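You operate a simulated robot arm through the tools that you are given. There is no shell and no other tool. Be economical: measure what you need, move in short steps, check, and stop when the job is done.

You are at the controls of a simulated robot arm. One attempt, no reset.

TASK
Open the right bench drawer, put the white-collar vial on the free end of the island away in the inside of the right bench drawer, then shut the drawer. Stack the bottle labelled "MIX" from the far corner of the island on top of the bottle that says "water". Put the small plain beaker on the dark grey mat away on the free end of the island. Take the purple stopper and leave it in the white tray. Take the teal tube grip and put it on top of the yellow carton on the far corner of the island. Open the orange drawer. Any order will do. Set down upright: white-collar vial, small plain beaker.

The check looks at the end state, three seconds after you hand in, the way a careful person would. Anything else that was tipped, shoved, dropped, spilled or broken makes it a failure. A push-on lid holds only when it is set on centred and level and pressed home; a screw cap is set on level and turned clockwise until tight.

THE ROBOT
A 5-joint arm with a two-finger parallel gripper on a trunk, on a base that drives. Base frame: it is fixed to the floor where the robot stands at the start and does not move with it; the origin is under the middle of the robot, x ahead of it, y to its left, z up; the surface under the hand at the start is at about z = 85. Readings come in cm, degrees, newtons and seconds.
It reaches about 113.4 cm from its shoulder. Its first joint turns from -149.0 to 149.0 degrees. Places, roughly: free end of the island [0, 280, 80]; inside of the right bench drawer [80, -10, 70]; mix bottle, small violet dye bottle, tall white-ca [-50, 350, 100]; orange drawer [-120, -110, 70]; purple stopper [-50, 525, 75]; right bench drawer [80, -10, 70]; small plain beaker [-50, 350, 100]; teal tube grip [-25, 350, 75]; white tray (22x15x4 cm) [-60, 490, 90]; white-collar vial [-25, 250, 100]; yellow carton [-25, 325, 100]. Payload 1.57 kg.
The TCP is the grasp point between the finger pads, 3 cm short of the fingertips. In the tool frame z runs along the fingers and y along their closing line. The gripper opens to 11 cm. The fingers are 2.4 cm wide and 1.2 cm thick; the gripper's body (4.8 by 11.2 cm) begins 7.8 cm behind the TCP.
Orientation is told as [roll, pitch, yaw] about the base's x, y, z axes, in that order, counted from this pose: with the fingers straight down and closing along the base's y, the tool's x points along the base's -x, its y along +y and its z along -z.

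THE INTERFACE
- The arm moves only by the tool step_arm. Its argument "steps" is a list of rows, each an object (a shift or turn left out is 0, a gripper value left out holds the last) with "translation": the shift along the base's x, y, z in cm, a list of three; "turn": the turn, a rotation vector about the base's x, y, z in degrees, a list of three; "grip": the opening in per cent of the stroke, from 0 (shut) to 100 (fully open). In form: [{"translation": [tx, ty, tz], "turn": [rx, ry, rz], "grip": grip}, ...]. A call has 1 to 12 rows; each row shifts and turns the commanded pose from where the row before left it. Each row takes 0.2 s and may step no farther than 5 cm and 8.6 degrees from the row before; otherwise, or with a gripper value out of range, the whole call is refused. Where a pose cannot be reached the arm comes as near as it can. A force on the tool above 40 N (or 10 N above the force at the start of the call, whichever is more), or a blocked arm, ends the call early, and 0.2 s more pass. Each finger travels about 7.2 cm/s and halts on what it meets, pressing with about 35 N; the grip force reading is that of the motor and also rises with nothing between the fingers. The clock runs only during rows and for 0.2 s after the last one: add rows that do not move to give the fingers time. The reply holds the time, the measured pose of the TCP, the force on the tool along the base axes, the opening and the grip force, in the units named above and with some noise, with the torque about the TCP (base axes, N m) and any sound that the robot's microphone picked up, and new pictures: "pictures" is both (left out), scene, wrist or none.
- Cameras (640 x 400 px; columns grow to the right, rows downward): "scene" is now at [-3.19, 14.17, 165.89]; the picture's right is [-0.99, -0.11, -0.00], its down [-0.10, 0.93, -0.36] and it looks along [0.04, -0.36, -0.93] (base axes); focal length 247 px, centre (320, 200). "wrist" rides on the gripper at [7, 1.6, -14.1] in the tool frame; the picture's right is [-0.23, 0.97, 0.00], its down [-0.85, -0.20, -0.48] and it looks along [-0.47, -0.11, 0.88] (tool axes); focal length 222 px, centre (320, 200). There is no depth. A picture from a camera that has moved, and an enlarged one, comes with that camera's place and axes in the base frame and with its lens. The place of the scene camera against the robot may be out by one fixed shift of up to 1.8 cm in any direction.
- lift_body(by): slides the trunk up (or, below 0, down) by that many cm; the arm and the scene camera ride with it, the base frame stays. It gives what a move gives, with no picture.
- drive_base(legs): drives the robot by 1 to 6 legs, each [ahead, turn to the left] in cm and degrees, along the robot's own axes; the way and the turn of a leg run together, so that a leg with both is an arc; at most 150 cm and 180 degrees a leg. The arm and the cameras ride along, it lands a little off, and it stops where it bumps. It gives what a move gives, and a new picture of the scene camera.
- pan_tilt(pan, tilt): turns the head with the scene camera to pan (to the left, within 155 degrees either way) and tilt (down, from -29 to 69), counted from straight ahead of the robot. It gives what a move gives, and a new picture of the scene camera.
- close_up(camera, box): a new picture of the part [left, top, right, bottom] of that camera's present view, enlarged. No time passes.
- close_job(): hands the job in; it is judged then, once.

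Go step by step. Nothing tells you exact positions but the pictures and the camera data: compare them with the known pose of the tool, close in by small moves and look again before you grip or let go. The budget is 196 turns and 260 pictures, counting those below and the enlarged ones. Unless the task says otherwise, let go and move clear before handing in.

The tools are called after "Emit:" as name(argument=value, ...) on one line, values as JSON. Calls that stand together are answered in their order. step_arm: Moves the arm, as the interface text tells. Its arguments: {"type":"object","properties":{"steps":{"type":"array"},"pictures":{"type":"string","enum":["both","scene","wrist","none"]}},"required":["steps"]} The other tools are called the same way: lift_body (by) slides the trunk up or down; drive_base (legs) drives the base; pan_tilt (pan, tilt) turns the head that bears the scene camera; close_up (camera, box) takes an enlarged picture of a part of a camera's view; close_job () hands the job in.

At the start:

```text
time: 0.0
ee_pos: [60.19, -27.04, 96.55]
orientation: [-0.1, 0.0, -0.3]
force: [-0.2, -0.1, -0.2]
moment: [-0.02, -0.01, 0.01]
gripper_width: 11.0
grasp_force: 0.0
trunk travel left (down, up): [-69.8, 27.2]
robot x, y, heading: [-0.13, 3.71, 0.2]
head pan, tilt: [-83.8, 68.8]
```

scene: 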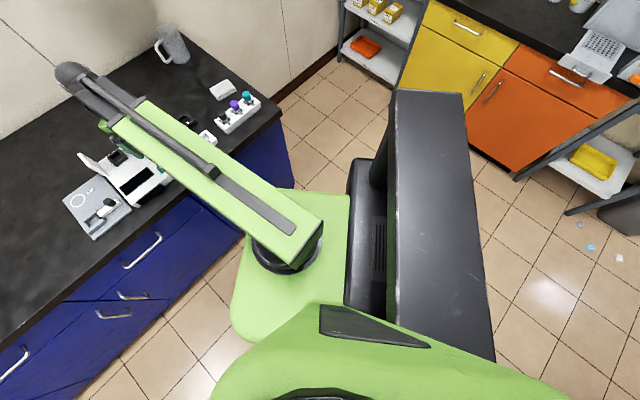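
wrist: 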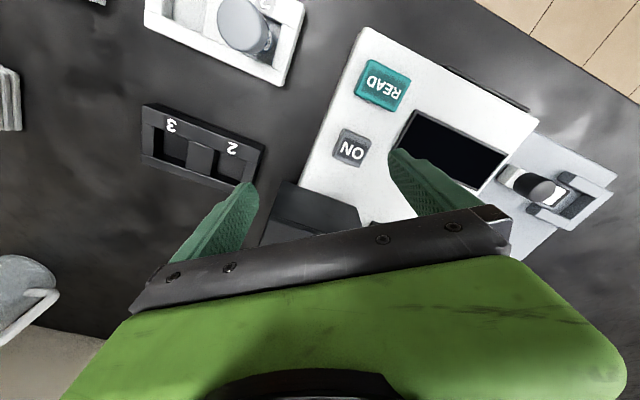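

I see the bench to the front-right and an orange cabinet behind-right; I'll look around first to locate the drawers and island.

Emit:
pan_tilt(pan=0, tilt=50)

Emit:
pan_tilt(pan=90, tilt=20)

Emit:
pan_tilt(pan=-140, tilt=30)

```text
time: 1.6
ee_pos: [60.17, -27.08, 96.62]
orientation: [-0.1, 0.1, -0.2]
force: [0.0, 0.7, 0.2]
moment: [0.01, -0.04, -0.01]
gripper_width: 10.97
grasp_force: 0.0
trunk travel left (down, up): [-69.8, 27.2]
robot x, y, heading: [0.19, 3.9, 0.2]
head pan, tilt: [0.0, 50.0]
camera scene: at [3.9, 19.73, 168.08], right [0.0, -1.0, 0.0], down [-0.77, 0.0, -0.64], along [0.64, 0.0, -0.77], focal length 247 px, centre (320, 200)
```

scene: 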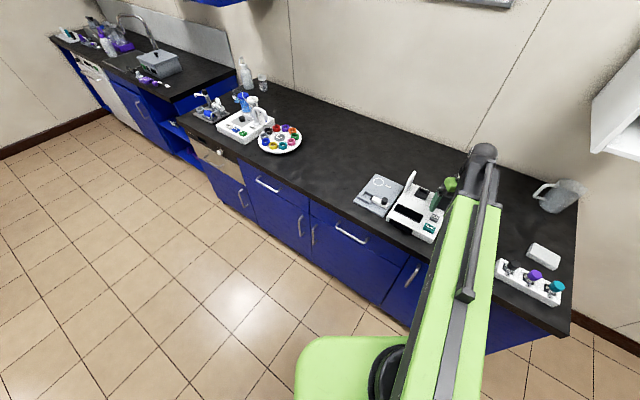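

```text
time: 3.2
ee_pos: [60.19, -27.03, 96.51]
orientation: [-0.2, 0.1, -0.2]
force: [-1.0, 0.3, -0.5]
moment: [0.01, 0.02, 0.0]
gripper_width: 11.0
grasp_force: 0.0
trunk travel left (down, up): [-69.8, 27.2]
robot x, y, heading: [0.17, 4.09, -0.1]
head pan, tilt: [90.0, 20.0]
camera scene: at [-3.8, 29.04, 172.64], right [1.0, 0.0, 0.0], down [0.0, -0.34, -0.94], along [0.0, 0.94, -0.34], focal length 247 px, centre (320, 200)
```

scene: 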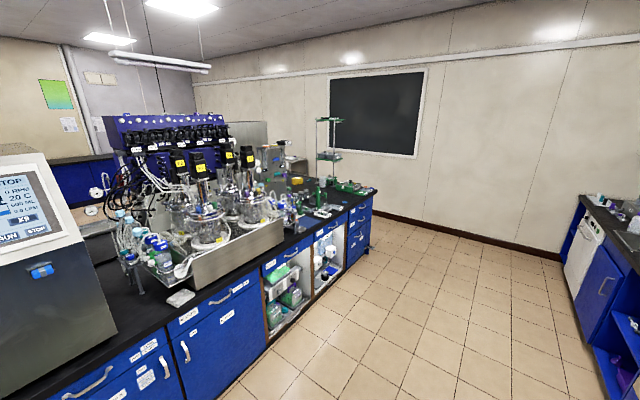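

```text
time: 6.5
ee_pos: [60.23, -27.04, 96.4]
orientation: [0.0, 0.0, -0.2]
force: [-1.1, 0.0, 0.2]
moment: [-0.02, 0.01, -0.03]
gripper_width: 11.0
grasp_force: 0.0
trunk travel left (down, up): [-69.8, 27.2]
robot x, y, heading: [0.56, 3.7, 0.4]
head pan, tilt: [-140.0, 30.0]
camera scene: at [-10.72, 13.91, 171.03], right [-0.64, 0.77, 0.0], down [0.38, 0.32, -0.87], along [-0.66, -0.56, -0.5], focal length 247 px, centre (320, 200)
```

scene: 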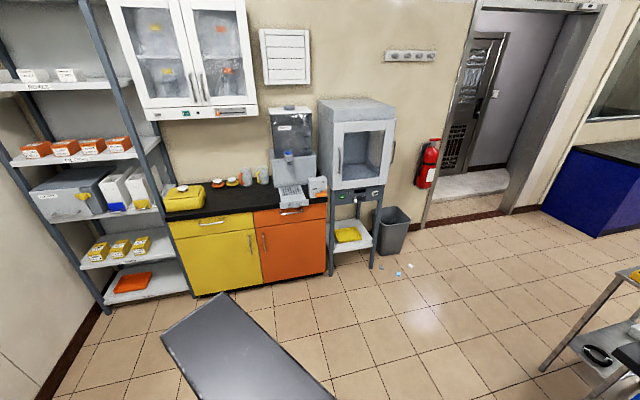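

The bench front runs diagonally; the right bench drawer's handle seems near (65, 6, ~72). I'll raise the hand, pull back and spin the fingers to close vertically after tilting.

Emit:
step_arm(steps=[{"translation": [0, 0, 5]}, {"translation": [-2, 3, 5]}, {"translation": [-2.6, 3.5, 0], "turn": [0, 0, -8.5]}, {"translation": [-2.6, 3.5, 0], "turn": [0, 0, -8.5]}, {"translation": [-2.6, 3.5, 0], "turn": [0, 0, -8.5]}, {"translation": [-2.6, 3.5, 0], "turn": [0, 0, -8.5]}, {"translation": [-2.6, 3.5, 0], "turn": [0, 0, -8.5]}, {"translation": [-2.6, 3.5, 0], "turn": [0, 0, -8.5]}, {"translation": [-2.6, 3.5, 0], "turn": [0, 0, -8.5]}, {"translation": [-2.6, 3.5, 0], "turn": [0, 0, -8.5]}, {"translation": [-2.6, 1.5, 0], "turn": [0, 0, -8.5]}, {"translation": [0, 0, 0], "turn": [0, 0, -8.5]}], pictures="none")

Emit:
pan_tilt(pan=-5, tilt=60)

```text
refused: row 2 steps farther than a row can; nothing moved
```

```text
time: 8.7
ee_pos: [60.25, -27.02, 96.5]
orientation: [-0.2, 0.0, -0.2]
force: [-0.1, 0.8, 0.3]
moment: [-0.01, 0.02, 0.04]
gripper_width: 11.04
grasp_force: 0.1
trunk travel left (down, up): [-69.8, 27.2]
robot x, y, heading: [-0.02, 3.61, -0.0]
head pan, tilt: [-5.0, 60.0]
camera scene: at [2.84, 19.16, 166.83], right [-0.09, -1.0, 0.0], down [-0.86, 0.07, -0.5], along [0.5, -0.04, -0.87], focal length 247 px, centre (320, 200)
```

scene: 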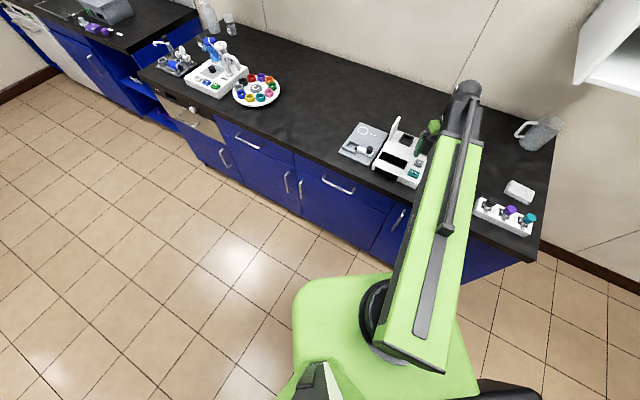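

One row was too long; repeating with shorter rows.

Emit:
step_arm(steps=[{"translation": [0, 0, 5]}, {"translation": [0, 0, 5]}, {"translation": [-2.9, 3.8, 0], "turn": [0, 0, -8.5]}, {"translation": [-2.9, 3.8, 0], "turn": [0, 0, -8.5]}, {"translation": [-2.9, 3.8, 0], "turn": [0, 0, -8.5]}, {"translation": [-2.9, 3.8, 0], "turn": [0, 0, -8.5]}, {"translation": [-2.9, 3.8, 0], "turn": [0, 0, -8.5]}, {"translation": [-2.9, 3.8, 0], "turn": [0, 0, -8.5]}, {"translation": [-2.9, 3.8, 0], "turn": [0, 0, -8.5]}, {"translation": [-2.9, 3.8, 0], "turn": [0, 0, -8.5]}, {"translation": [-2, 2, 0], "turn": [0, 0, -8.5]}, {"translation": [0, 0, 0], "turn": [0, 0, -8.5]}], pictures="scene")

```text
time: 11.3
ee_pos: [57.37, 0.03, 96.54]
orientation: [0.1, -0.1, -85.4]
force: [0.2, 0.3, -0.1]
moment: [0.01, -0.02, -0.02]
gripper_width: 11.0
grasp_force: 0.1
out of reach, approached as far as the arm can: row 1, 2, 5, 6, 7, 8, 9, 10, 11
trunk travel left (down, up): [-69.8, 27.2]
robot x, y, heading: [0.34, 3.77, 0.0]
head pan, tilt: [-5.0, 60.0]
camera scene: at [2.84, 19.16, 166.82], right [-0.09, -1.0, 0.0], down [-0.86, 0.07, -0.5], along [0.5, -0.04, -0.87], focal length 247 px, centre (320, 200)
```

scene: 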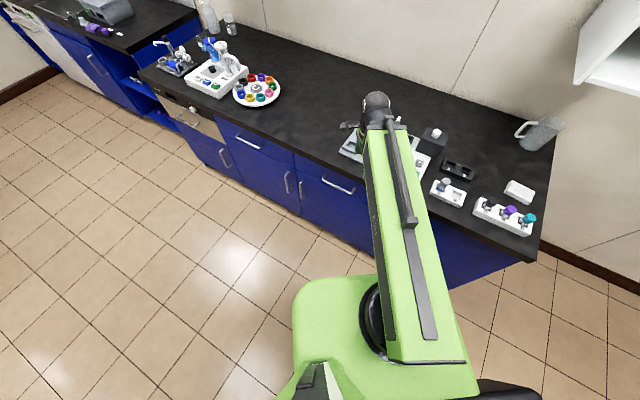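

The arm can't fold much closer with fingers down, so I'll position the base squarely in front of the drawer (heading about -36°), standing back.

Emit:
drive_base(legs=[[-60, 0], [0, 50], [74, 0], [0, -86]])

```text
time: 24.1
ee_pos: [32.65, 24.44, 96.54]
orientation: [-0.2, -0.1, -119.2]
force: [-0.1, -0.5, -0.5]
moment: [-0.03, 0.04, 0.02]
gripper_width: 11.03
grasp_force: 0.1
trunk travel left (down, up): [-69.8, 27.2]
robot x, y, heading: [-14.72, 57.03, -33.4]
head pan, tilt: [-5.0, 60.0]
camera scene: at [-3.26, 68.28, 166.81], right [-0.62, -0.78, 0.0], down [-0.68, 0.54, -0.5], along [0.39, -0.31, -0.87], focal length 247 px, centre (320, 200)
```

scene: 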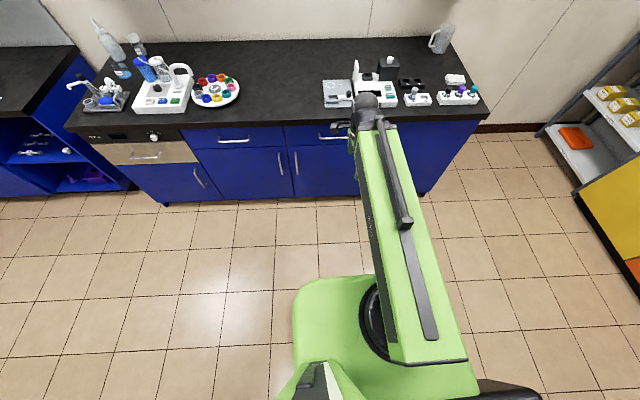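

The robot now faces the drawer nearly squarely, handle ~94 cm ahead at about (64.5, 6, 72). Tilting the tool to horizontal while lowering in front of it.

Emit:
step_arm(steps=[{"translation": [1.56, -1.02, -2], "turn": [-4.47, -6.88, 0]}, {"translation": [1.56, -1.02, -2], "turn": [-4.47, -6.88, 0]}, {"translation": [1.56, -1.02, -2], "turn": [-4.47, -6.88, 0]}, {"translation": [1.56, -1.02, -2], "turn": [-4.47, -6.88, 0]}, {"translation": [1.56, -1.02, -2], "turn": [-4.47, -6.88, 0]}, {"translation": [1.56, -1.02, -2], "turn": [-4.47, -6.88, 0]}, {"translation": [1.56, -1.02, -2], "turn": [-4.47, -6.88, 0]}, {"translation": [1.56, -1.02, -2], "turn": [-4.47, -6.88, 0]}, {"translation": [1.56, -1.02, -2], "turn": [-4.47, -6.88, 0]}, {"translation": [1.56, -1.02, -2], "turn": [-4.47, -6.88, 0]}, {"translation": [1.56, -1.02, -2], "turn": [-4.47, -6.88, 0]}, {"translation": [0, 0, 0]}])

```text
time: 26.7
ee_pos: [55.32, 9.55, 119.45]
orientation: [88.1, -3.8, -122.5]
force: [0.0, 0.1, 0.4]
moment: [-0.02, 0.01, 0.05]
gripper_width: 11.02
grasp_force: 0.2
out of reach, approached as far as the arm can: row 1, 2, 3, 4, 5, 6, 7, 8, 9, 10, 11
trunk travel left (down, up): [-69.8, 27.2]
robot x, y, heading: [-15.13, 56.91, -33.3]
head pan, tilt: [-5.0, 60.0]
camera scene: at [-3.26, 68.12, 166.82], right [-0.62, -0.78, 0.0], down [-0.68, 0.54, -0.5], along [0.39, -0.31, -0.87], focal length 247 px, centre (320, 200)
camera wrist: at [47.27, 23.15, 121.0], right [-0.06, -0.15, 0.99], down [-0.87, -0.47, -0.12], along [0.48, -0.87, -0.11], focal length 222 px, centre (320, 200)
```

scene: 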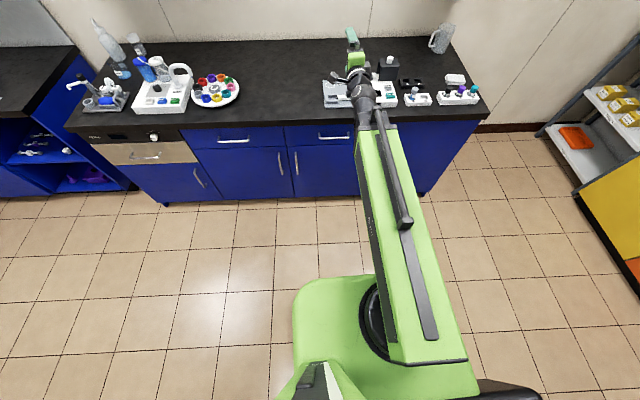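
wrist: 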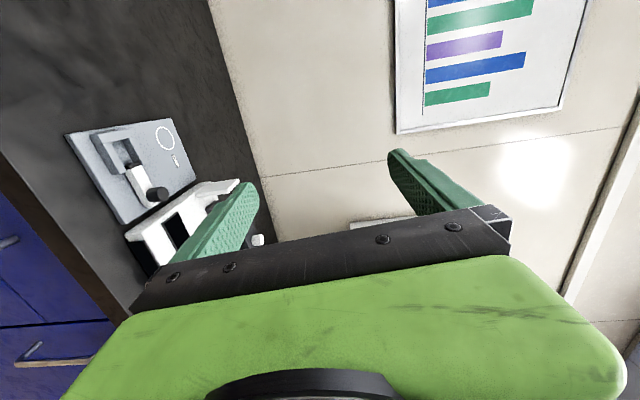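

With the tool level the wrist sits high; the trunk lift can bring it down. Backing up 15 cm, then lowering the trunk.

Emit:
drive_base(legs=[[-15, 0]])

Emit:
lift_body(by=-46)

Emit:
step_arm(steps=[{"translation": [0, 0, 0]}])

```text
time: 28.1
ee_pos: [42.66, 18.02, 119.42]
orientation: [88.1, -3.8, -122.6]
force: [-1.0, 0.5, 0.1]
moment: [-0.01, 0.0, -0.03]
gripper_width: 10.99
grasp_force: 0.2
trunk travel left (down, up): [-69.8, 27.2]
robot x, y, heading: [-27.28, 64.71, -33.4]
head pan, tilt: [-5.0, 60.0]
camera scene: at [-15.92, 76.5, 166.83], right [-0.62, -0.78, 0.0], down [-0.68, 0.54, -0.5], along [0.39, -0.31, -0.87], focal length 247 px, centre (320, 200)
```

scene: 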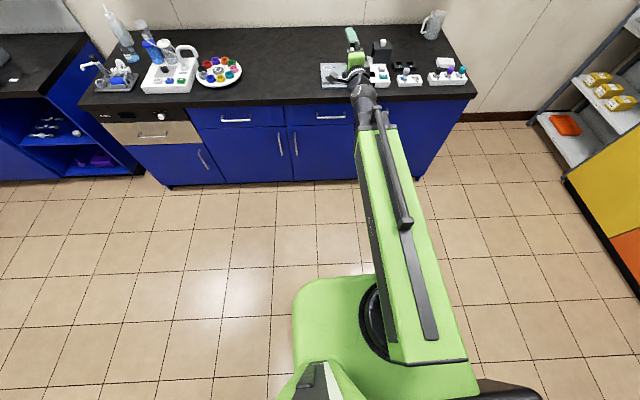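

```text
refused: -46 is not a number from -40 to 40
```

```text
time: 28.5
ee_pos: [42.81, 18.06, 119.4]
orientation: [87.9, -3.8, -122.4]
force: [-0.4, 1.5, 0.2]
moment: [0.0, 0.0, -0.01]
gripper_width: 10.99
grasp_force: 0.0
trunk travel left (down, up): [-69.8, 27.2]
robot x, y, heading: [-27.29, 64.96, -33.5]
head pan, tilt: [-5.0, 60.0]
camera scene: at [-15.82, 76.43, 166.82], right [-0.62, -0.78, 0.0], down [-0.68, 0.54, -0.5], along [0.39, -0.31, -0.87], focal length 247 px, centre (320, 200)
camera wrist: at [34.74, 31.51, 121.0], right [-0.06, -0.16, 0.99], down [-0.87, -0.47, -0.12], along [0.48, -0.87, -0.11], focal length 222 px, centre (320, 200)
```

scene: 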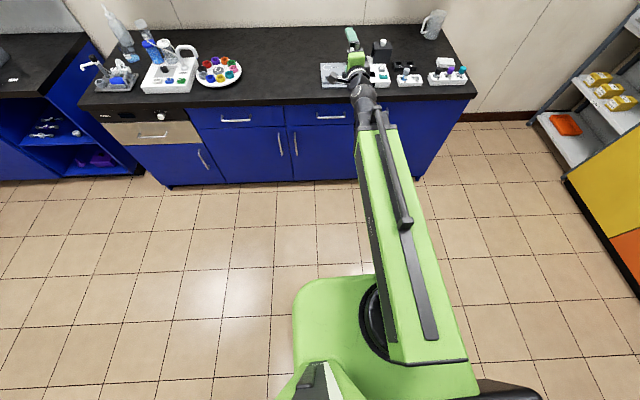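
wrist: 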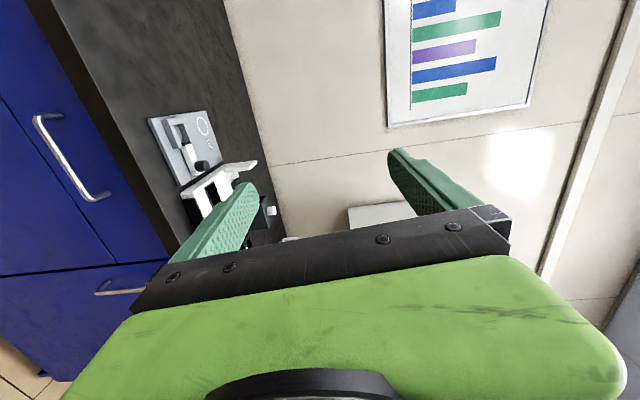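

Handle triangulates to about (65, 5.5, 70.5). Lowering the trunk in two goes.

Emit:
lift_body(by=-40)

Emit:
lift_body(by=-8)

Emit:
step_arm(steps=[{"translation": [0, 0, 0]}], pictures="wrist")

```text
time: 32.3
ee_pos: [42.68, 17.78, 79.37]
orientation: [87.9, -3.8, -122.5]
force: [-0.1, 0.1, 0.2]
moment: [0.0, -0.02, 0.02]
gripper_width: 10.99
grasp_force: 0.1
trunk travel left (down, up): [-29.8, 67.2]
robot x, y, heading: [-27.33, 65.21, -33.4]
head pan, tilt: [-5.0, 60.0]
```

```text
time: 33.5
ee_pos: [42.73, 17.91, 71.37]
orientation: [88.0, -3.7, -122.5]
force: [0.9, -0.5, -0.9]
moment: [0.02, -0.01, -0.04]
gripper_width: 11.01
grasp_force: 0.1
trunk travel left (down, up): [-21.8, 75.2]
robot x, y, heading: [-27.1, 65.28, -33.4]
head pan, tilt: [-5.0, 60.0]
```

```text
time: 33.9
ee_pos: [42.76, 17.95, 71.5]
orientation: [87.9, -3.9, -122.5]
force: [-0.1, -0.7, 0.2]
moment: [-0.02, 0.02, -0.03]
gripper_width: 10.99
grasp_force: 0.0
trunk travel left (down, up): [-21.8, 75.2]
robot x, y, heading: [-26.9, 65.13, -33.6]
head pan, tilt: [-5.0, 60.0]
camera wrist: at [34.74, 31.5, 73.0], right [-0.06, -0.16, 0.99], down [-0.87, -0.47, -0.12], along [0.48, -0.87, -0.11], focal length 222 px, centre (320, 200)
```

wrist: 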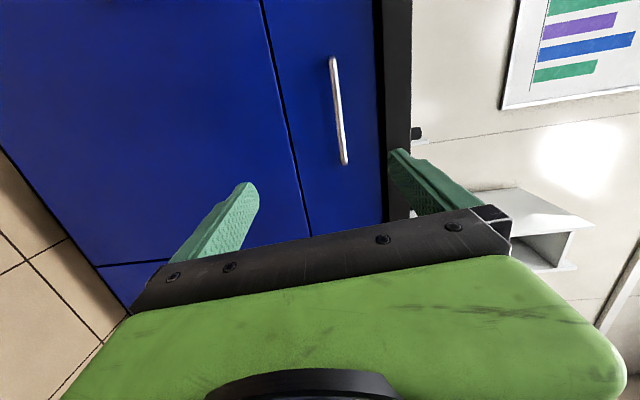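

Handle now estimated at about (63, 7.6, 73.5) from the wrist view. Approaching part way and checking.

Emit:
step_arm(steps=[{"translation": [3, -1.5, 0.5]}, {"translation": [3, -1.5, 0.5]}, {"translation": [3, -1.5, 0.5]}, {"translation": [3, -1.5, 0.5]}, {"translation": [0, 0, 0]}], pictures="wrist")

```text
time: 35.1
ee_pos: [54.84, 11.75, 71.48]
orientation: [88.1, -3.8, -122.5]
force: [0.5, -0.1, 0.5]
moment: [0.0, -0.01, 0.0]
gripper_width: 10.99
grasp_force: 0.0
out of reach, approached as far as the arm can: row 1, 2, 3, 4
trunk travel left (down, up): [-21.8, 75.2]
robot x, y, heading: [-26.98, 64.84, -33.6]
head pan, tilt: [-5.0, 60.0]
camera wrist: at [46.77, 25.3, 73.04], right [-0.06, -0.15, 0.99], down [-0.87, -0.47, -0.13], along [0.48, -0.87, -0.11], focal length 222 px, centre (320, 200)
```

wrist: 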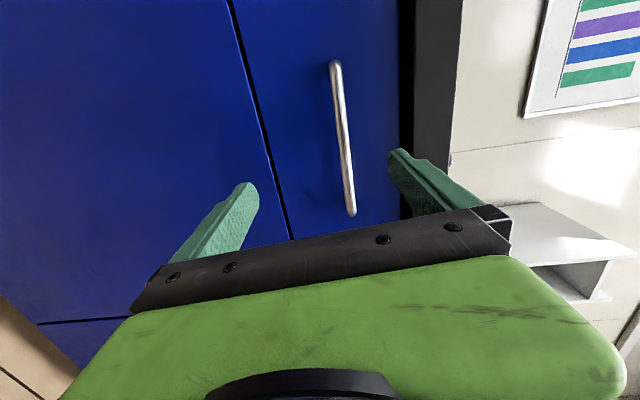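

The arm won't rise here, so use the trunk: up 2.2 cm. Handle refined to about (64.5, 6.5, 73.7). Then advance.

Emit:
lift_body(by=2.2)

Emit:
step_arm(steps=[{"translation": [2.6, -1.4, 0]}, {"translation": [2.6, -1.4, 0]}, {"translation": [2.4, -1.4, 0]}, {"translation": [0, 0, 0]}], pictures="wrist")

```text
time: 35.8
ee_pos: [54.68, 11.64, 73.75]
orientation: [88.1, -3.8, -122.5]
force: [0.4, -0.6, 0.5]
moment: [-0.01, 0.01, -0.02]
gripper_width: 11.0
grasp_force: 0.2
trunk travel left (down, up): [-24.0, 73.0]
robot x, y, heading: [-27.49, 65.31, -33.5]
head pan, tilt: [-5.0, 60.0]
```

```text
time: 36.8
ee_pos: [62.32, 7.6, 73.93]
orientation: [88.3, -3.8, -122.5]
force: [-24.1, 15.3, -3.2]
moment: [-0.82, -1.41, -0.19]
gripper_width: 10.67
grasp_force: 0.1
trunk travel left (down, up): [-24.0, 73.0]
robot x, y, heading: [-27.06, 65.26, -33.5]
head pan, tilt: [-5.0, 60.0]
camera wrist: at [54.24, 21.29, 75.39], right [-0.06, -0.15, 0.99], down [-0.87, -0.47, -0.13], along [0.48, -0.87, -0.1], focal length 222 px, centre (320, 200)
```

wrist: 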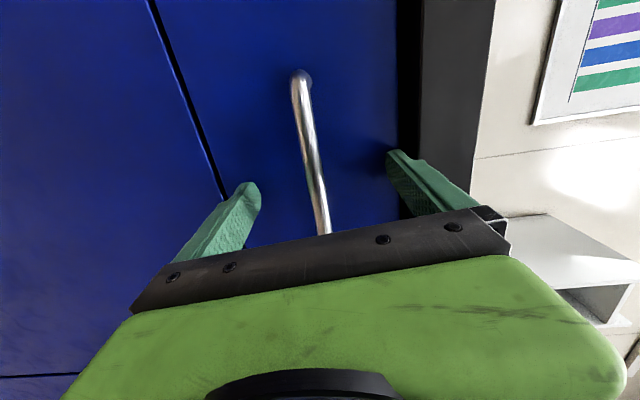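

Fingertips are touching the front with the bar between them. Back off slightly and close on the bar.

Emit:
step_arm(steps=[{"translation": [-0.7, 0.45, 0]}, {"grip": 20}, {"grip": 0}, {"grip": 0}, {"grip": 0}, {"grip": 0}, {"grip": 0}], pictures="wrist")

```text
time: 38.4
ee_pos: [61.66, 7.9, 73.81]
orientation: [88.1, -3.7, -122.5]
force: [2.7, 0.1, 9.8]
moment: [0.66, -0.46, -0.02]
gripper_width: 1.32
grasp_force: 29.4
trunk travel left (down, up): [-24.0, 73.0]
robot x, y, heading: [-26.92, 65.42, -33.3]
head pan, tilt: [-5.0, 60.0]
camera wrist: at [53.64, 21.61, 75.33], right [-0.06, -0.15, 0.99], down [-0.87, -0.47, -0.13], along [0.48, -0.87, -0.1], focal length 222 px, centre (320, 200)
```

wrist: 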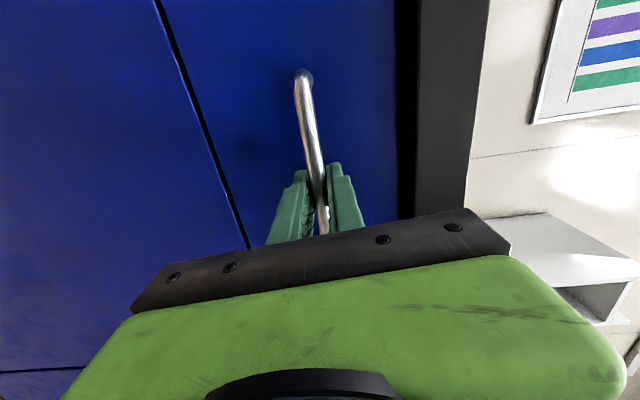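

Bar gripped. Pulling along the drawer's normal.

Emit:
step_arm(steps=[{"translation": [-1.62, 1.17, 0]}, {"translation": [-1.62, 1.17, 0]}, {"translation": [-1.62, 1.17, 0]}, {"translation": [-1.62, 1.17, 0]}, {"translation": [-1.62, 1.17, 0]}, {"translation": [-1.62, 1.17, 0]}, {"translation": [-1.62, 1.17, 0]}, {"translation": [-1.62, 1.17, 0]}, {"translation": [-1.62, 1.17, 0]}, {"translation": [-1.62, 1.17, 0]}, {"translation": [0, 0, 0]}])

```text
time: 40.8
ee_pos: [45.31, 19.71, 73.8]
orientation: [88.2, -3.9, -122.6]
force: [-3.8, -0.7, 12.4]
moment: [0.6, -0.45, -0.37]
gripper_width: 1.31
grasp_force: 29.8
trunk travel left (down, up): [-24.0, 73.0]
robot x, y, heading: [-27.27, 64.97, -33.5]
head pan, tilt: [-5.0, 60.0]
camera scene: at [-15.94, 76.49, 121.03], right [-0.62, -0.78, 0.0], down [-0.68, 0.54, -0.5], along [0.39, -0.31, -0.87], focal length 247 px, centre (320, 200)
camera wrist: at [37.32, 33.41, 75.33], right [-0.06, -0.15, 0.99], down [-0.87, -0.47, -0.13], along [0.48, -0.87, -0.11], focal length 222 px, centre (320, 200)
```

scene: 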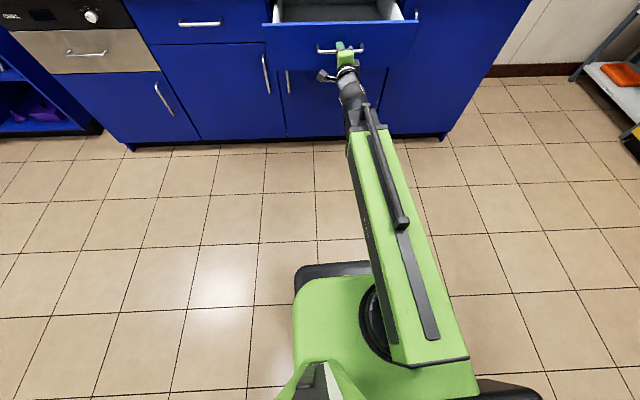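
wrist: 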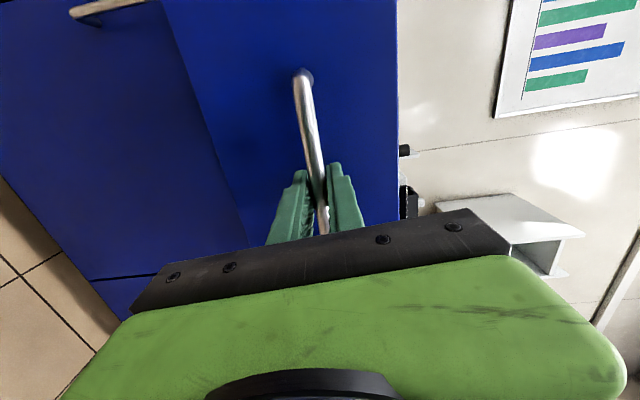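

Drawer is open 20 cm; I'll pull a bit more by backing the base, then release.

Emit:
drive_base(legs=[[-5, 0]])

Emit:
step_arm(steps=[{"grip": 30}, {"grip": 50}, {"grip": 60}, {"grip": 60}, {"grip": 60}], pictures="wrist")

```text
time: 41.7
ee_pos: [41.2, 22.62, 73.82]
orientation: [88.3, -3.9, -122.4]
force: [9.5, 8.6, 10.7]
moment: [0.58, -0.45, 0.12]
gripper_width: 1.32
grasp_force: 29.9
trunk travel left (down, up): [-24.0, 73.0]
robot x, y, heading: [-31.48, 68.05, -33.7]
head pan, tilt: [-5.0, 60.0]
camera scene: at [-20.08, 79.33, 121.02], right [-0.62, -0.78, 0.0], down [-0.68, 0.54, -0.5], along [0.39, -0.31, -0.87], focal length 247 px, centre (320, 200)
```

scene: 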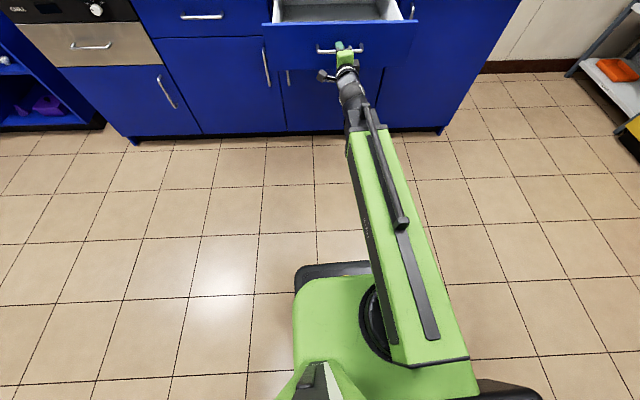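

```text
time: 42.9
ee_pos: [41.22, 22.72, 73.76]
orientation: [88.3, -3.8, -122.3]
force: [0.3, 0.2, -0.8]
moment: [0.01, 0.0, -0.03]
gripper_width: 6.6
grasp_force: 0.0
trunk travel left (down, up): [-24.0, 73.0]
robot x, y, heading: [-31.49, 67.72, -33.4]
head pan, tilt: [-5.0, 60.0]
camera wrist: at [33.22, 36.27, 75.26], right [-0.06, -0.15, 0.99], down [-0.87, -0.47, -0.13], along [0.48, -0.87, -0.1], focal length 222 px, centre (320, 200)
```

wrist: 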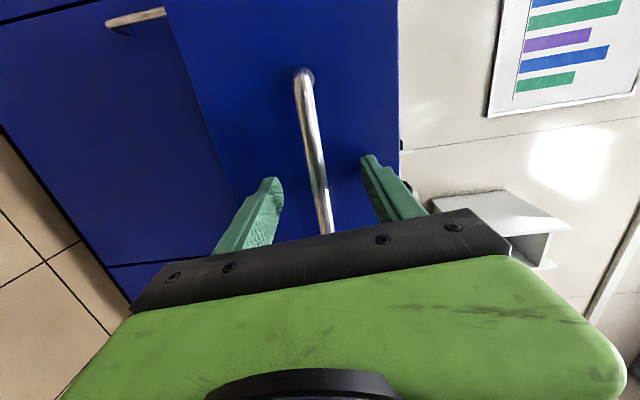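

The drawer is open ~25 cm. Next I drive to stand squarely before the orange drawer (handle est. near (-116,-102,72), facing -125°).

Emit:
drive_base(legs=[[-25, 0], [0, -58], [98, 0], [0, -33.7]])

Emit:
pan_tilt(pan=0, tilt=30)

Emit:
step_arm(steps=[{"grip": 100}, {"grip": 100}, {"grip": 100}, {"grip": 100}], pictures="wrist")

```text
time: 46.1
ee_pos: [-6.13, 9.01, 73.69]
orientation: [88.2, -3.7, -148.1]
force: [-0.3, -0.2, -0.1]
moment: [-0.01, -0.02, 0.02]
gripper_width: 6.58
grasp_force: 0.2
trunk travel left (down, up): [-24.0, 73.0]
robot x, y, heading: [-52.65, 80.33, -55.6]
head pan, tilt: [-5.0, 60.0]
stopped in leg 2: the robot was blocked; the commanded pose is now the measured one
camera scene: at [-37.44, 87.1, 121.03], right [-0.87, -0.49, 0.0], down [-0.42, 0.76, -0.5], along [0.24, -0.44, -0.87], focal length 247 px, centre (320, 200)
```

scene: 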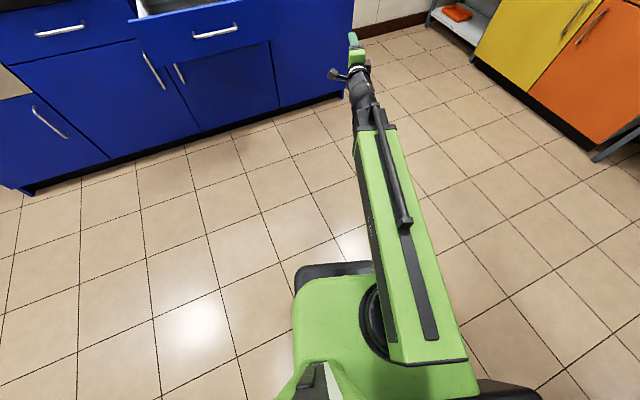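

```text
time: 47.0
ee_pos: [-6.07, 9.0, 73.74]
orientation: [88.3, -3.8, -148.1]
force: [-0.2, 0.9, 0.3]
moment: [-0.03, 0.02, 0.01]
gripper_width: 6.6
grasp_force: 0.1
trunk travel left (down, up): [-24.0, 73.0]
robot x, y, heading: [-52.89, 81.03, -56.0]
head pan, tilt: [0.0, 30.0]
camera scene: at [-35.6, 85.45, 125.23], right [-0.83, -0.56, 0.0], down [-0.28, 0.41, -0.87], along [0.49, -0.72, -0.5], focal length 247 px, centre (320, 200)
```

scene: 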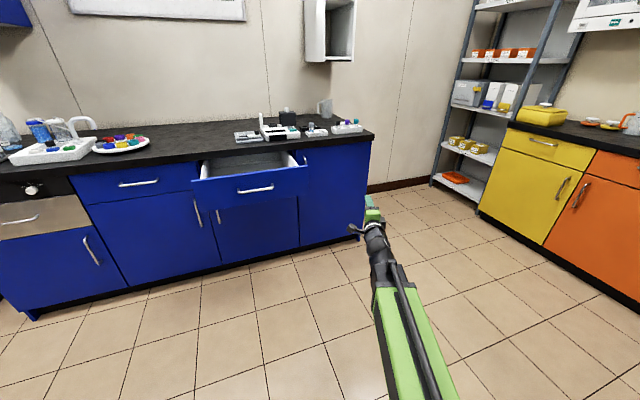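

```text
time: 48.0
ee_pos: [-6.02, 9.05, 73.8]
orientation: [88.3, -3.8, -148.2]
force: [0.3, 0.3, 0.1]
moment: [0.03, -0.03, 0.02]
gripper_width: 10.98
grasp_force: 0.2
trunk travel left (down, up): [-24.0, 73.0]
robot x, y, heading: [-52.97, 80.71, -55.7]
head pan, tilt: [0.0, 30.0]
camera wrist: at [-7.48, 24.77, 75.26], right [-0.12, -0.11, 0.99], down [-0.99, -0.05, -0.13], along [0.06, -0.99, -0.1], focal length 222 px, centre (320, 200)
```

wrist: 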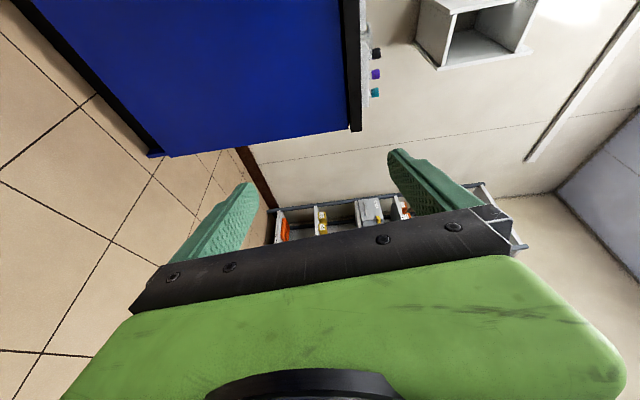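

The rear bumped something (the island side); nothing visible fell. I'll drive forward first to gain clearance, then turn toward the orange drawer.

Emit:
drive_base(legs=[[30, 0], [0, -49], [75, 0], [0, -20.7]])

Emit:
step_arm(steps=[{"translation": [0, 0, 0]}], pictures="wrist")

```text
time: 51.5
ee_pos: [-31.36, -29.97, 73.79]
orientation: [88.3, -3.7, -178.1]
force: [-2.0, -0.2, -0.1]
moment: [0.02, 0.01, 0.06]
gripper_width: 11.02
grasp_force: 0.1
trunk travel left (down, up): [-24.0, 73.0]
robot x, y, heading: [-36.99, 55.53, -82.6]
head pan, tilt: [0.0, 30.0]
stopped in leg 2: the robot was blocked; the commanded pose is now the measured one
camera scene: at [-19.03, 51.97, 125.24], right [-0.99, -0.13, 0.0], down [-0.06, 0.5, -0.87], along [0.11, -0.86, -0.5], focal length 247 px, centre (320, 200)
```

scene: 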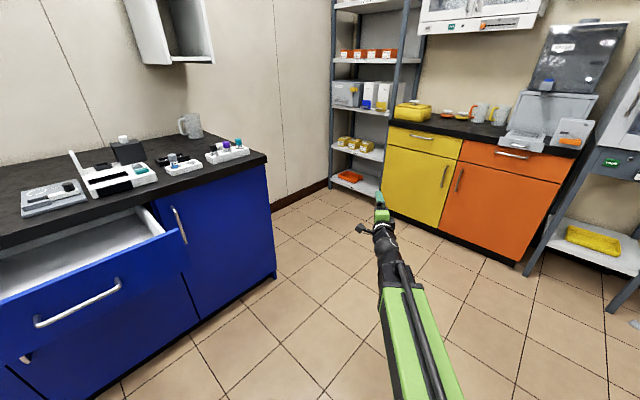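

```text
time: 51.9
ee_pos: [-31.51, -29.96, 73.75]
orientation: [88.4, -3.7, -178.2]
force: [0.3, 0.7, 0.0]
moment: [0.01, -0.05, -0.02]
gripper_width: 11.03
grasp_force: 0.1
trunk travel left (down, up): [-24.0, 73.0]
robot x, y, heading: [-36.95, 55.46, -82.8]
head pan, tilt: [0.0, 30.0]
camera wrist: at [-24.81, -15.61, 75.27], right [-0.16, -0.03, 0.99], down [-0.88, 0.46, -0.13], along [-0.44, -0.89, -0.1], focal length 222 px, centre (320, 200)
```

wrist: 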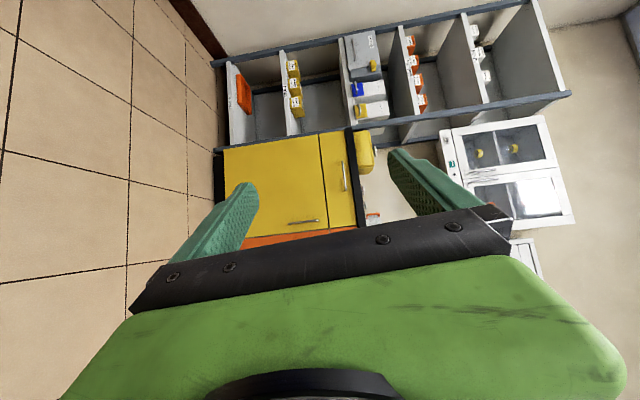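

Blocked again on turning; I'll look behind to see what is there.

Emit:
pan_tilt(pan=155, tilt=45)

Emit:
pan_tilt(pan=-130, tilt=45)

```text
time: 54.3
ee_pos: [-31.39, -29.97, 73.7]
orientation: [88.3, -3.7, -178.0]
force: [-0.5, 0.5, -1.1]
moment: [-0.03, -0.01, 0.0]
gripper_width: 11.02
grasp_force: 0.2
trunk travel left (down, up): [-24.0, 73.0]
robot x, y, heading: [-37.22, 55.5, -82.5]
head pan, tilt: [154.7, 45.0]
camera scene: at [-17.69, 68.68, 122.97], right [0.95, -0.31, 0.0], down [-0.22, -0.67, -0.71], along [0.22, 0.67, -0.71], focal length 247 px, centre (320, 200)
```

scene: 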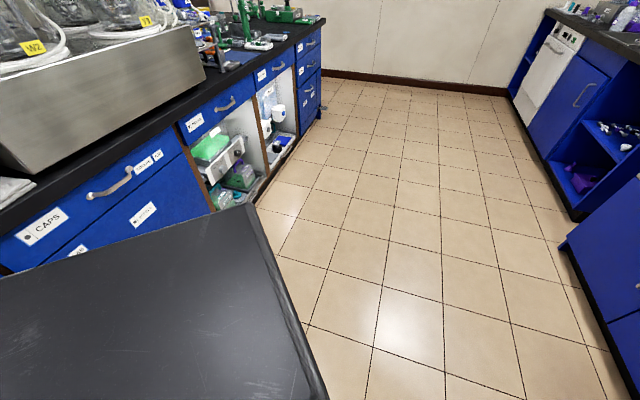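

```text
time: 58.2
ee_pos: [-31.46, -29.9, 73.78]
orientation: [88.4, -3.7, -178.1]
force: [-0.2, 0.9, -0.6]
moment: [-0.01, -0.03, 0.02]
gripper_width: 11.01
grasp_force: 0.0
trunk travel left (down, up): [-24.0, 73.0]
robot x, y, heading: [-37.0, 55.76, -82.5]
head pan, tilt: [-130.0, 45.0]
camera scene: at [-27.04, 65.32, 122.97], right [0.54, 0.84, 0.0], down [0.6, -0.38, -0.71], along [-0.6, 0.38, -0.71], focal length 247 px, centre (320, 200)
```

scene: 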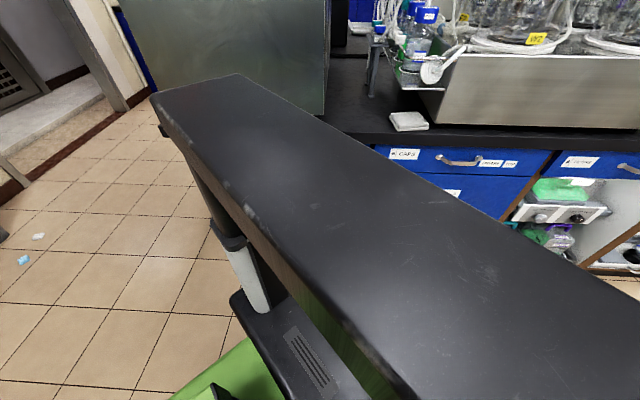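

The robot carries a wide rear slab that catches the island; I'll arc forward away from it toward the orange drawer.

Emit:
drive_base(legs=[[25, -10], [25, -15], [25, -17]])

Emit:
pan_tilt(pan=0, tilt=30)

Emit:
step_arm(steps=[{"translation": [0, 0, 0]}], pictures="wrist")

```text
time: 62.9
ee_pos: [-104.06, -83.64, 73.77]
orientation: [88.3, -3.8, 139.9]
force: [0.4, -1.4, -0.2]
moment: [0.0, 0.01, -0.04]
gripper_width: 11.04
grasp_force: 0.0
trunk travel left (down, up): [-24.0, 73.0]
robot x, y, heading: [-51.35, -16.17, -124.1]
head pan, tilt: [-130.0, 45.0]
camera scene: at [-36.09, -15.6, 122.97], right [0.96, 0.27, 0.0], down [0.19, -0.68, -0.71], along [-0.19, 0.68, -0.71], focal length 247 px, centre (320, 200)
```

scene: 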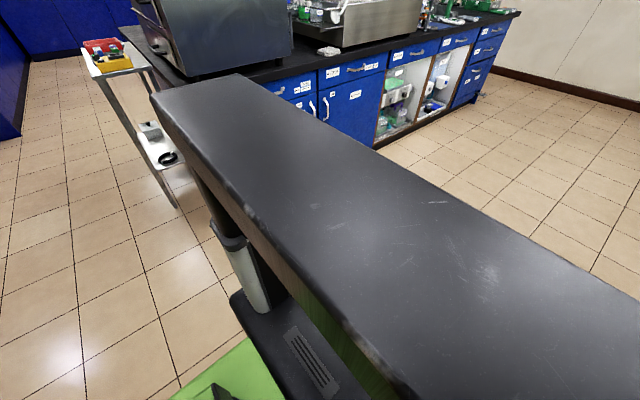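

```text
time: 65.0
ee_pos: [-104.0, -83.66, 73.81]
orientation: [88.3, -3.7, 140.0]
force: [-0.5, -0.5, -0.6]
moment: [0.01, 0.02, 0.02]
gripper_width: 10.99
grasp_force: 0.0
trunk travel left (down, up): [-24.0, 73.0]
robot x, y, heading: [-51.23, -16.8, -124.1]
head pan, tilt: [0.0, 30.0]
camera scene: at [-38.93, -30.92, 125.23], right [-0.83, 0.56, 0.0], down [0.28, 0.41, -0.87], along [-0.49, -0.72, -0.5], focal length 247 px, centre (320, 200)
```

scene: 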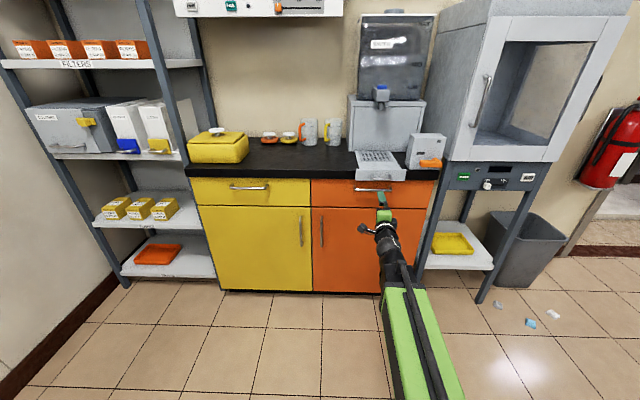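

```text
time: 65.4
ee_pos: [-104.12, -83.82, 73.76]
orientation: [88.3, -3.7, 140.1]
force: [-0.1, 0.5, -0.2]
moment: [0.0, 0.01, -0.03]
gripper_width: 11.0
grasp_force: 0.1
trunk travel left (down, up): [-24.0, 73.0]
robot x, y, heading: [-50.99, -16.54, -124.1]
head pan, tilt: [0.0, 30.0]
camera wrist: at [-89.57, -77.41, 75.26], right [-0.14, 0.08, 0.99], down [-0.35, 0.93, -0.13], along [-0.93, -0.37, -0.1], focal length 222 px, centre (320, 200)
```

wrist: 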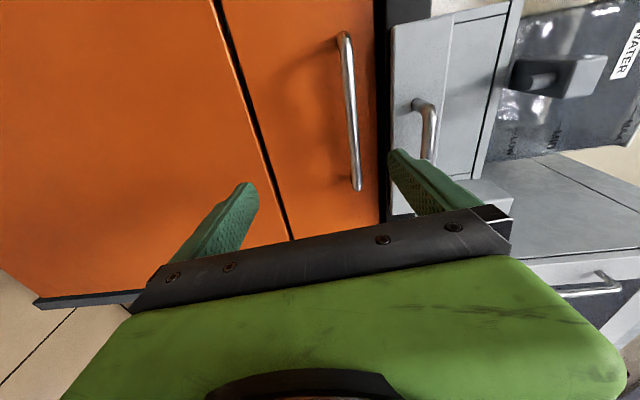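

Well placed. The bar is ~16 cm ahead and about 3 cm above the fingers; raise the trunk 3.2 cm and approach partially.

Emit:
lift_body(by=3.2)

Emit:
step_arm(steps=[{"translation": [-1.1, -2.3, 0]}, {"translation": [-1.1, -2.3, 0]}, {"translation": [-1.1, -2.3, 0]}, {"translation": [-1.1, -2.3, 0]}, {"translation": [0, 0, 0]}], pictures="wrist")

```text
time: 66.2
ee_pos: [-104.18, -83.73, 76.99]
orientation: [88.4, -3.8, 140.0]
force: [0.4, -0.4, -0.3]
moment: [-0.01, 0.0, 0.01]
gripper_width: 11.0
grasp_force: 0.0
trunk travel left (down, up): [-27.2, 69.8]
robot x, y, heading: [-51.01, -16.61, -124.0]
head pan, tilt: [0.0, 30.0]
```

```text
time: 66.7
ee_pos: [-105.17, -86.17, 77.05]
orientation: [88.5, -3.6, 140.0]
force: [11.8, 17.8, -3.0]
moment: [-0.97, 0.73, 0.24]
gripper_width: 10.77
grasp_force: 0.0
trunk travel left (down, up): [-27.2, 69.8]
robot x, y, heading: [-50.93, -15.95, -124.2]
head pan, tilt: [0.0, 30.0]
stopped in row 2: the force on the tool passed its limit at 79 N (the readings are from after the stop); the commanded pose is now the measured one
camera wrist: at [-90.61, -79.89, 78.59], right [-0.14, 0.09, 0.99], down [-0.35, 0.93, -0.13], along [-0.92, -0.37, -0.1], focal length 222 px, centre (320, 200)
```

wrist: 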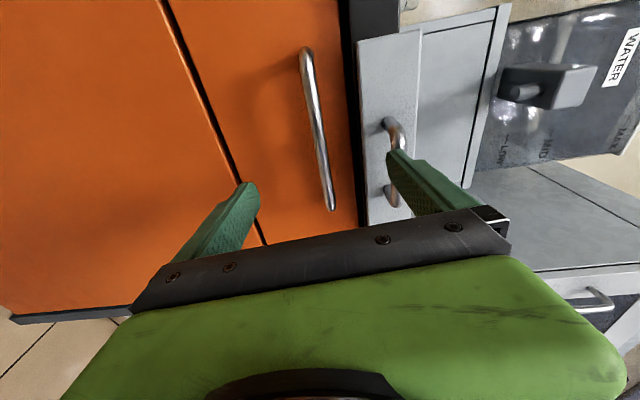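

The upper finger bumped the appliance tray overhanging the drawer. I back off, lower a little and look closely.

Emit:
step_arm(steps=[{"translation": [1.5, 3, 0], "grip": 60}, {"translation": [1.5, 3, 0], "grip": 40}, {"grip": 40}, {"grip": 40}], pictures="wrist")

Emit:
close_up(camera="scene", box=[320, 90, 480, 250])

```text
time: 67.7
ee_pos: [-102.18, -80.38, 77.02]
orientation: [88.2, -3.6, 139.9]
force: [1.2, 0.1, -0.3]
moment: [-0.01, 0.02, -0.02]
gripper_width: 4.37
grasp_force: 0.0
trunk travel left (down, up): [-27.2, 69.8]
robot x, y, heading: [-51.2, -16.57, -123.9]
head pan, tilt: [0.0, 30.0]
camera wrist: at [-87.68, -74.07, 78.48], right [-0.14, 0.08, 0.99], down [-0.35, 0.93, -0.13], along [-0.92, -0.37, -0.1], focal length 222 px, centre (320, 200)
```

wrist: 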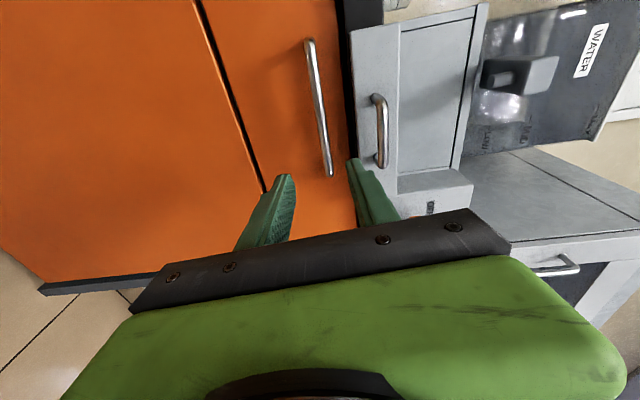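

```text
2.50 times, centred on (400, 170) of scene
camera zoom: at [-38.93, -30.92, 128.43], right [-0.83, 0.56, 0.0], down [0.28, 0.41, -0.87], along [-0.49, -0.72, -0.5], focal length 617 px, centre (120, 275)
```

zoom: 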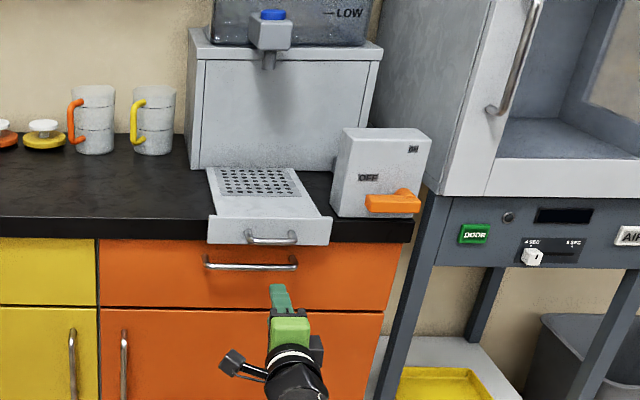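

The tray is a drip tray overhanging by ~8 cm. I'll use a narrow opening and tilt the tool up ~16° so the hand passes below it.

Emit:
step_arm(steps=[{"turn": [-6.1, 5.1, 0]}, {"turn": [-6.1, 5.1, 0]}, {"translation": [0, 0, 0]}], pictures="wrist")

```text
time: 68.5
ee_pos: [-101.62, -80.76, 80.71]
orientation: [97.4, -3.8, 141.0]
force: [0.1, -0.4, 1.5]
moment: [0.0, 0.0, 0.0]
gripper_width: 4.4
grasp_force: 0.0
out of reach, approached as far as the arm can: row 1, 2
trunk travel left (down, up): [-27.2, 69.8]
robot x, y, heading: [-51.42, -16.68, -124.0]
head pan, tilt: [0.0, 30.0]
camera wrist: at [-87.32, -74.05, 79.95], right [-0.05, 0.2, 0.98], down [-0.39, 0.9, -0.2], along [-0.92, -0.4, 0.03], focal length 222 px, centre (320, 200)
```

wrist: 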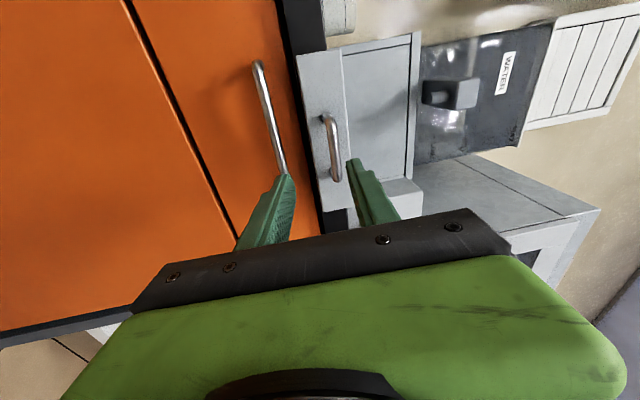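

The wrist height seems fixed to the trunk, so use the trunk for z. Testing another bit of tilt while extending slightly.

Emit:
step_arm(steps=[{"translation": [-0.6, -1.0, 1.5], "turn": [-4.5, 3.8, 0]}, {"translation": [-0.3, -0.5, -2]}, {"translation": [0, 0, 0]}], pictures="none")

Emit:
lift_body(by=-5)

```text
time: 69.3
ee_pos: [-102.56, -82.31, 83.27]
orientation: [103.5, -3.9, 140.6]
force: [0.2, -0.1, 0.9]
moment: [0.03, 0.01, 0.01]
gripper_width: 4.41
grasp_force: 0.1
out of reach, approached as far as the arm can: row 1, 2
trunk travel left (down, up): [-27.2, 69.8]
robot x, y, heading: [-51.0, -16.82, -124.0]
head pan, tilt: [0.0, 30.0]
```

```text
time: 70.2
ee_pos: [-102.58, -82.35, 78.25]
orientation: [103.6, -3.9, 140.5]
force: [0.2, -0.1, 0.3]
moment: [-0.03, -0.02, -0.01]
gripper_width: 4.41
grasp_force: 0.0
trunk travel left (down, up): [-22.2, 74.8]
robot x, y, heading: [-51.39, -16.74, -124.2]
head pan, tilt: [0.0, 30.0]
```

Confirmed: TCP height is set by trunk plus tilt. Lower 1.5 cm and approach under the tray.

Emit:
lift_body(by=-1.5)

Emit:
step_arm(steps=[{"translation": [-1.3, -2.4, 0]}, {"translation": [-1.3, -2.4, 0]}, {"translation": [-1.3, -2.4, 0]}, {"translation": [0, 0, 0]}], pictures="wrist")

```text
time: 70.8
ee_pos: [-102.47, -82.3, 76.77]
orientation: [103.5, -3.9, 140.4]
force: [-0.9, -0.6, 0.2]
moment: [0.01, -0.02, 0.03]
gripper_width: 4.4
grasp_force: 0.1
trunk travel left (down, up): [-20.7, 76.3]
robot x, y, heading: [-51.27, -16.47, -124.0]
head pan, tilt: [0.0, 30.0]
```

```text
time: 71.8
ee_pos: [-106.45, -89.56, 76.91]
orientation: [103.6, -3.9, 140.5]
force: [0.0, -0.4, 0.2]
moment: [0.02, 0.0, 0.0]
gripper_width: 4.4
grasp_force: 0.1
trunk travel left (down, up): [-20.7, 76.3]
robot x, y, heading: [-51.32, -16.61, -124.0]
head pan, tilt: [0.0, 30.0]
camera wrist: at [-92.22, -82.91, 74.46], right [0.02, 0.28, 0.96], down [-0.41, 0.88, -0.25], along [-0.91, -0.39, 0.13], focal length 222 px, centre (320, 200)
```

wrist: 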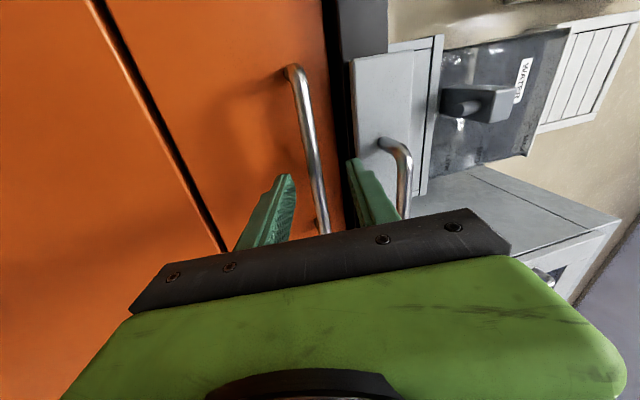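

The bar lines up between the fingers. Advance more and close.

Emit:
step_arm(steps=[{"translation": [-0.9, -1.6, 0]}, {"translation": [-0.9, -1.6, 0]}, {"translation": [-0.5, -0.9, 0]}, {"translation": [0, 0, 0]}], pictures="wrist")

```text
time: 72.5
ee_pos: [-108.05, -92.4, 76.68]
orientation: [103.4, -3.9, 140.6]
force: [9.7, 13.0, -2.6]
moment: [0.46, -0.3, 0.15]
gripper_width: 4.32
grasp_force: 0.1
trunk travel left (down, up): [-20.7, 76.3]
robot x, y, heading: [-51.29, -16.32, -124.1]
head pan, tilt: [0.0, 30.0]
stopped in row 3: the force on the tool passed its limit at 77 N (the readings are from after the stop); the commanded pose is now the measured one
camera wrist: at [-93.8, -85.8, 74.48], right [0.02, 0.28, 0.96], down [-0.41, 0.88, -0.25], along [-0.91, -0.39, 0.13], focal length 222 px, centre (320, 200)
```

wrist: 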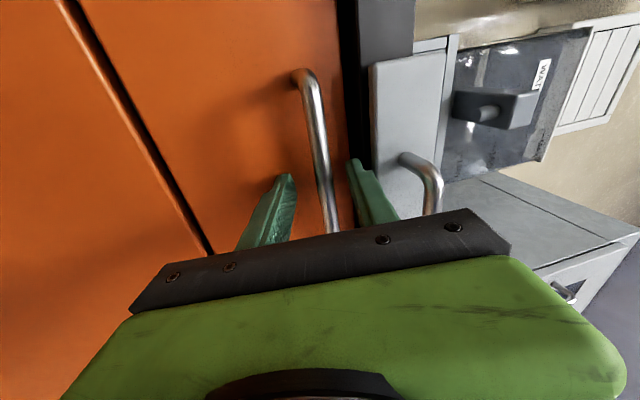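

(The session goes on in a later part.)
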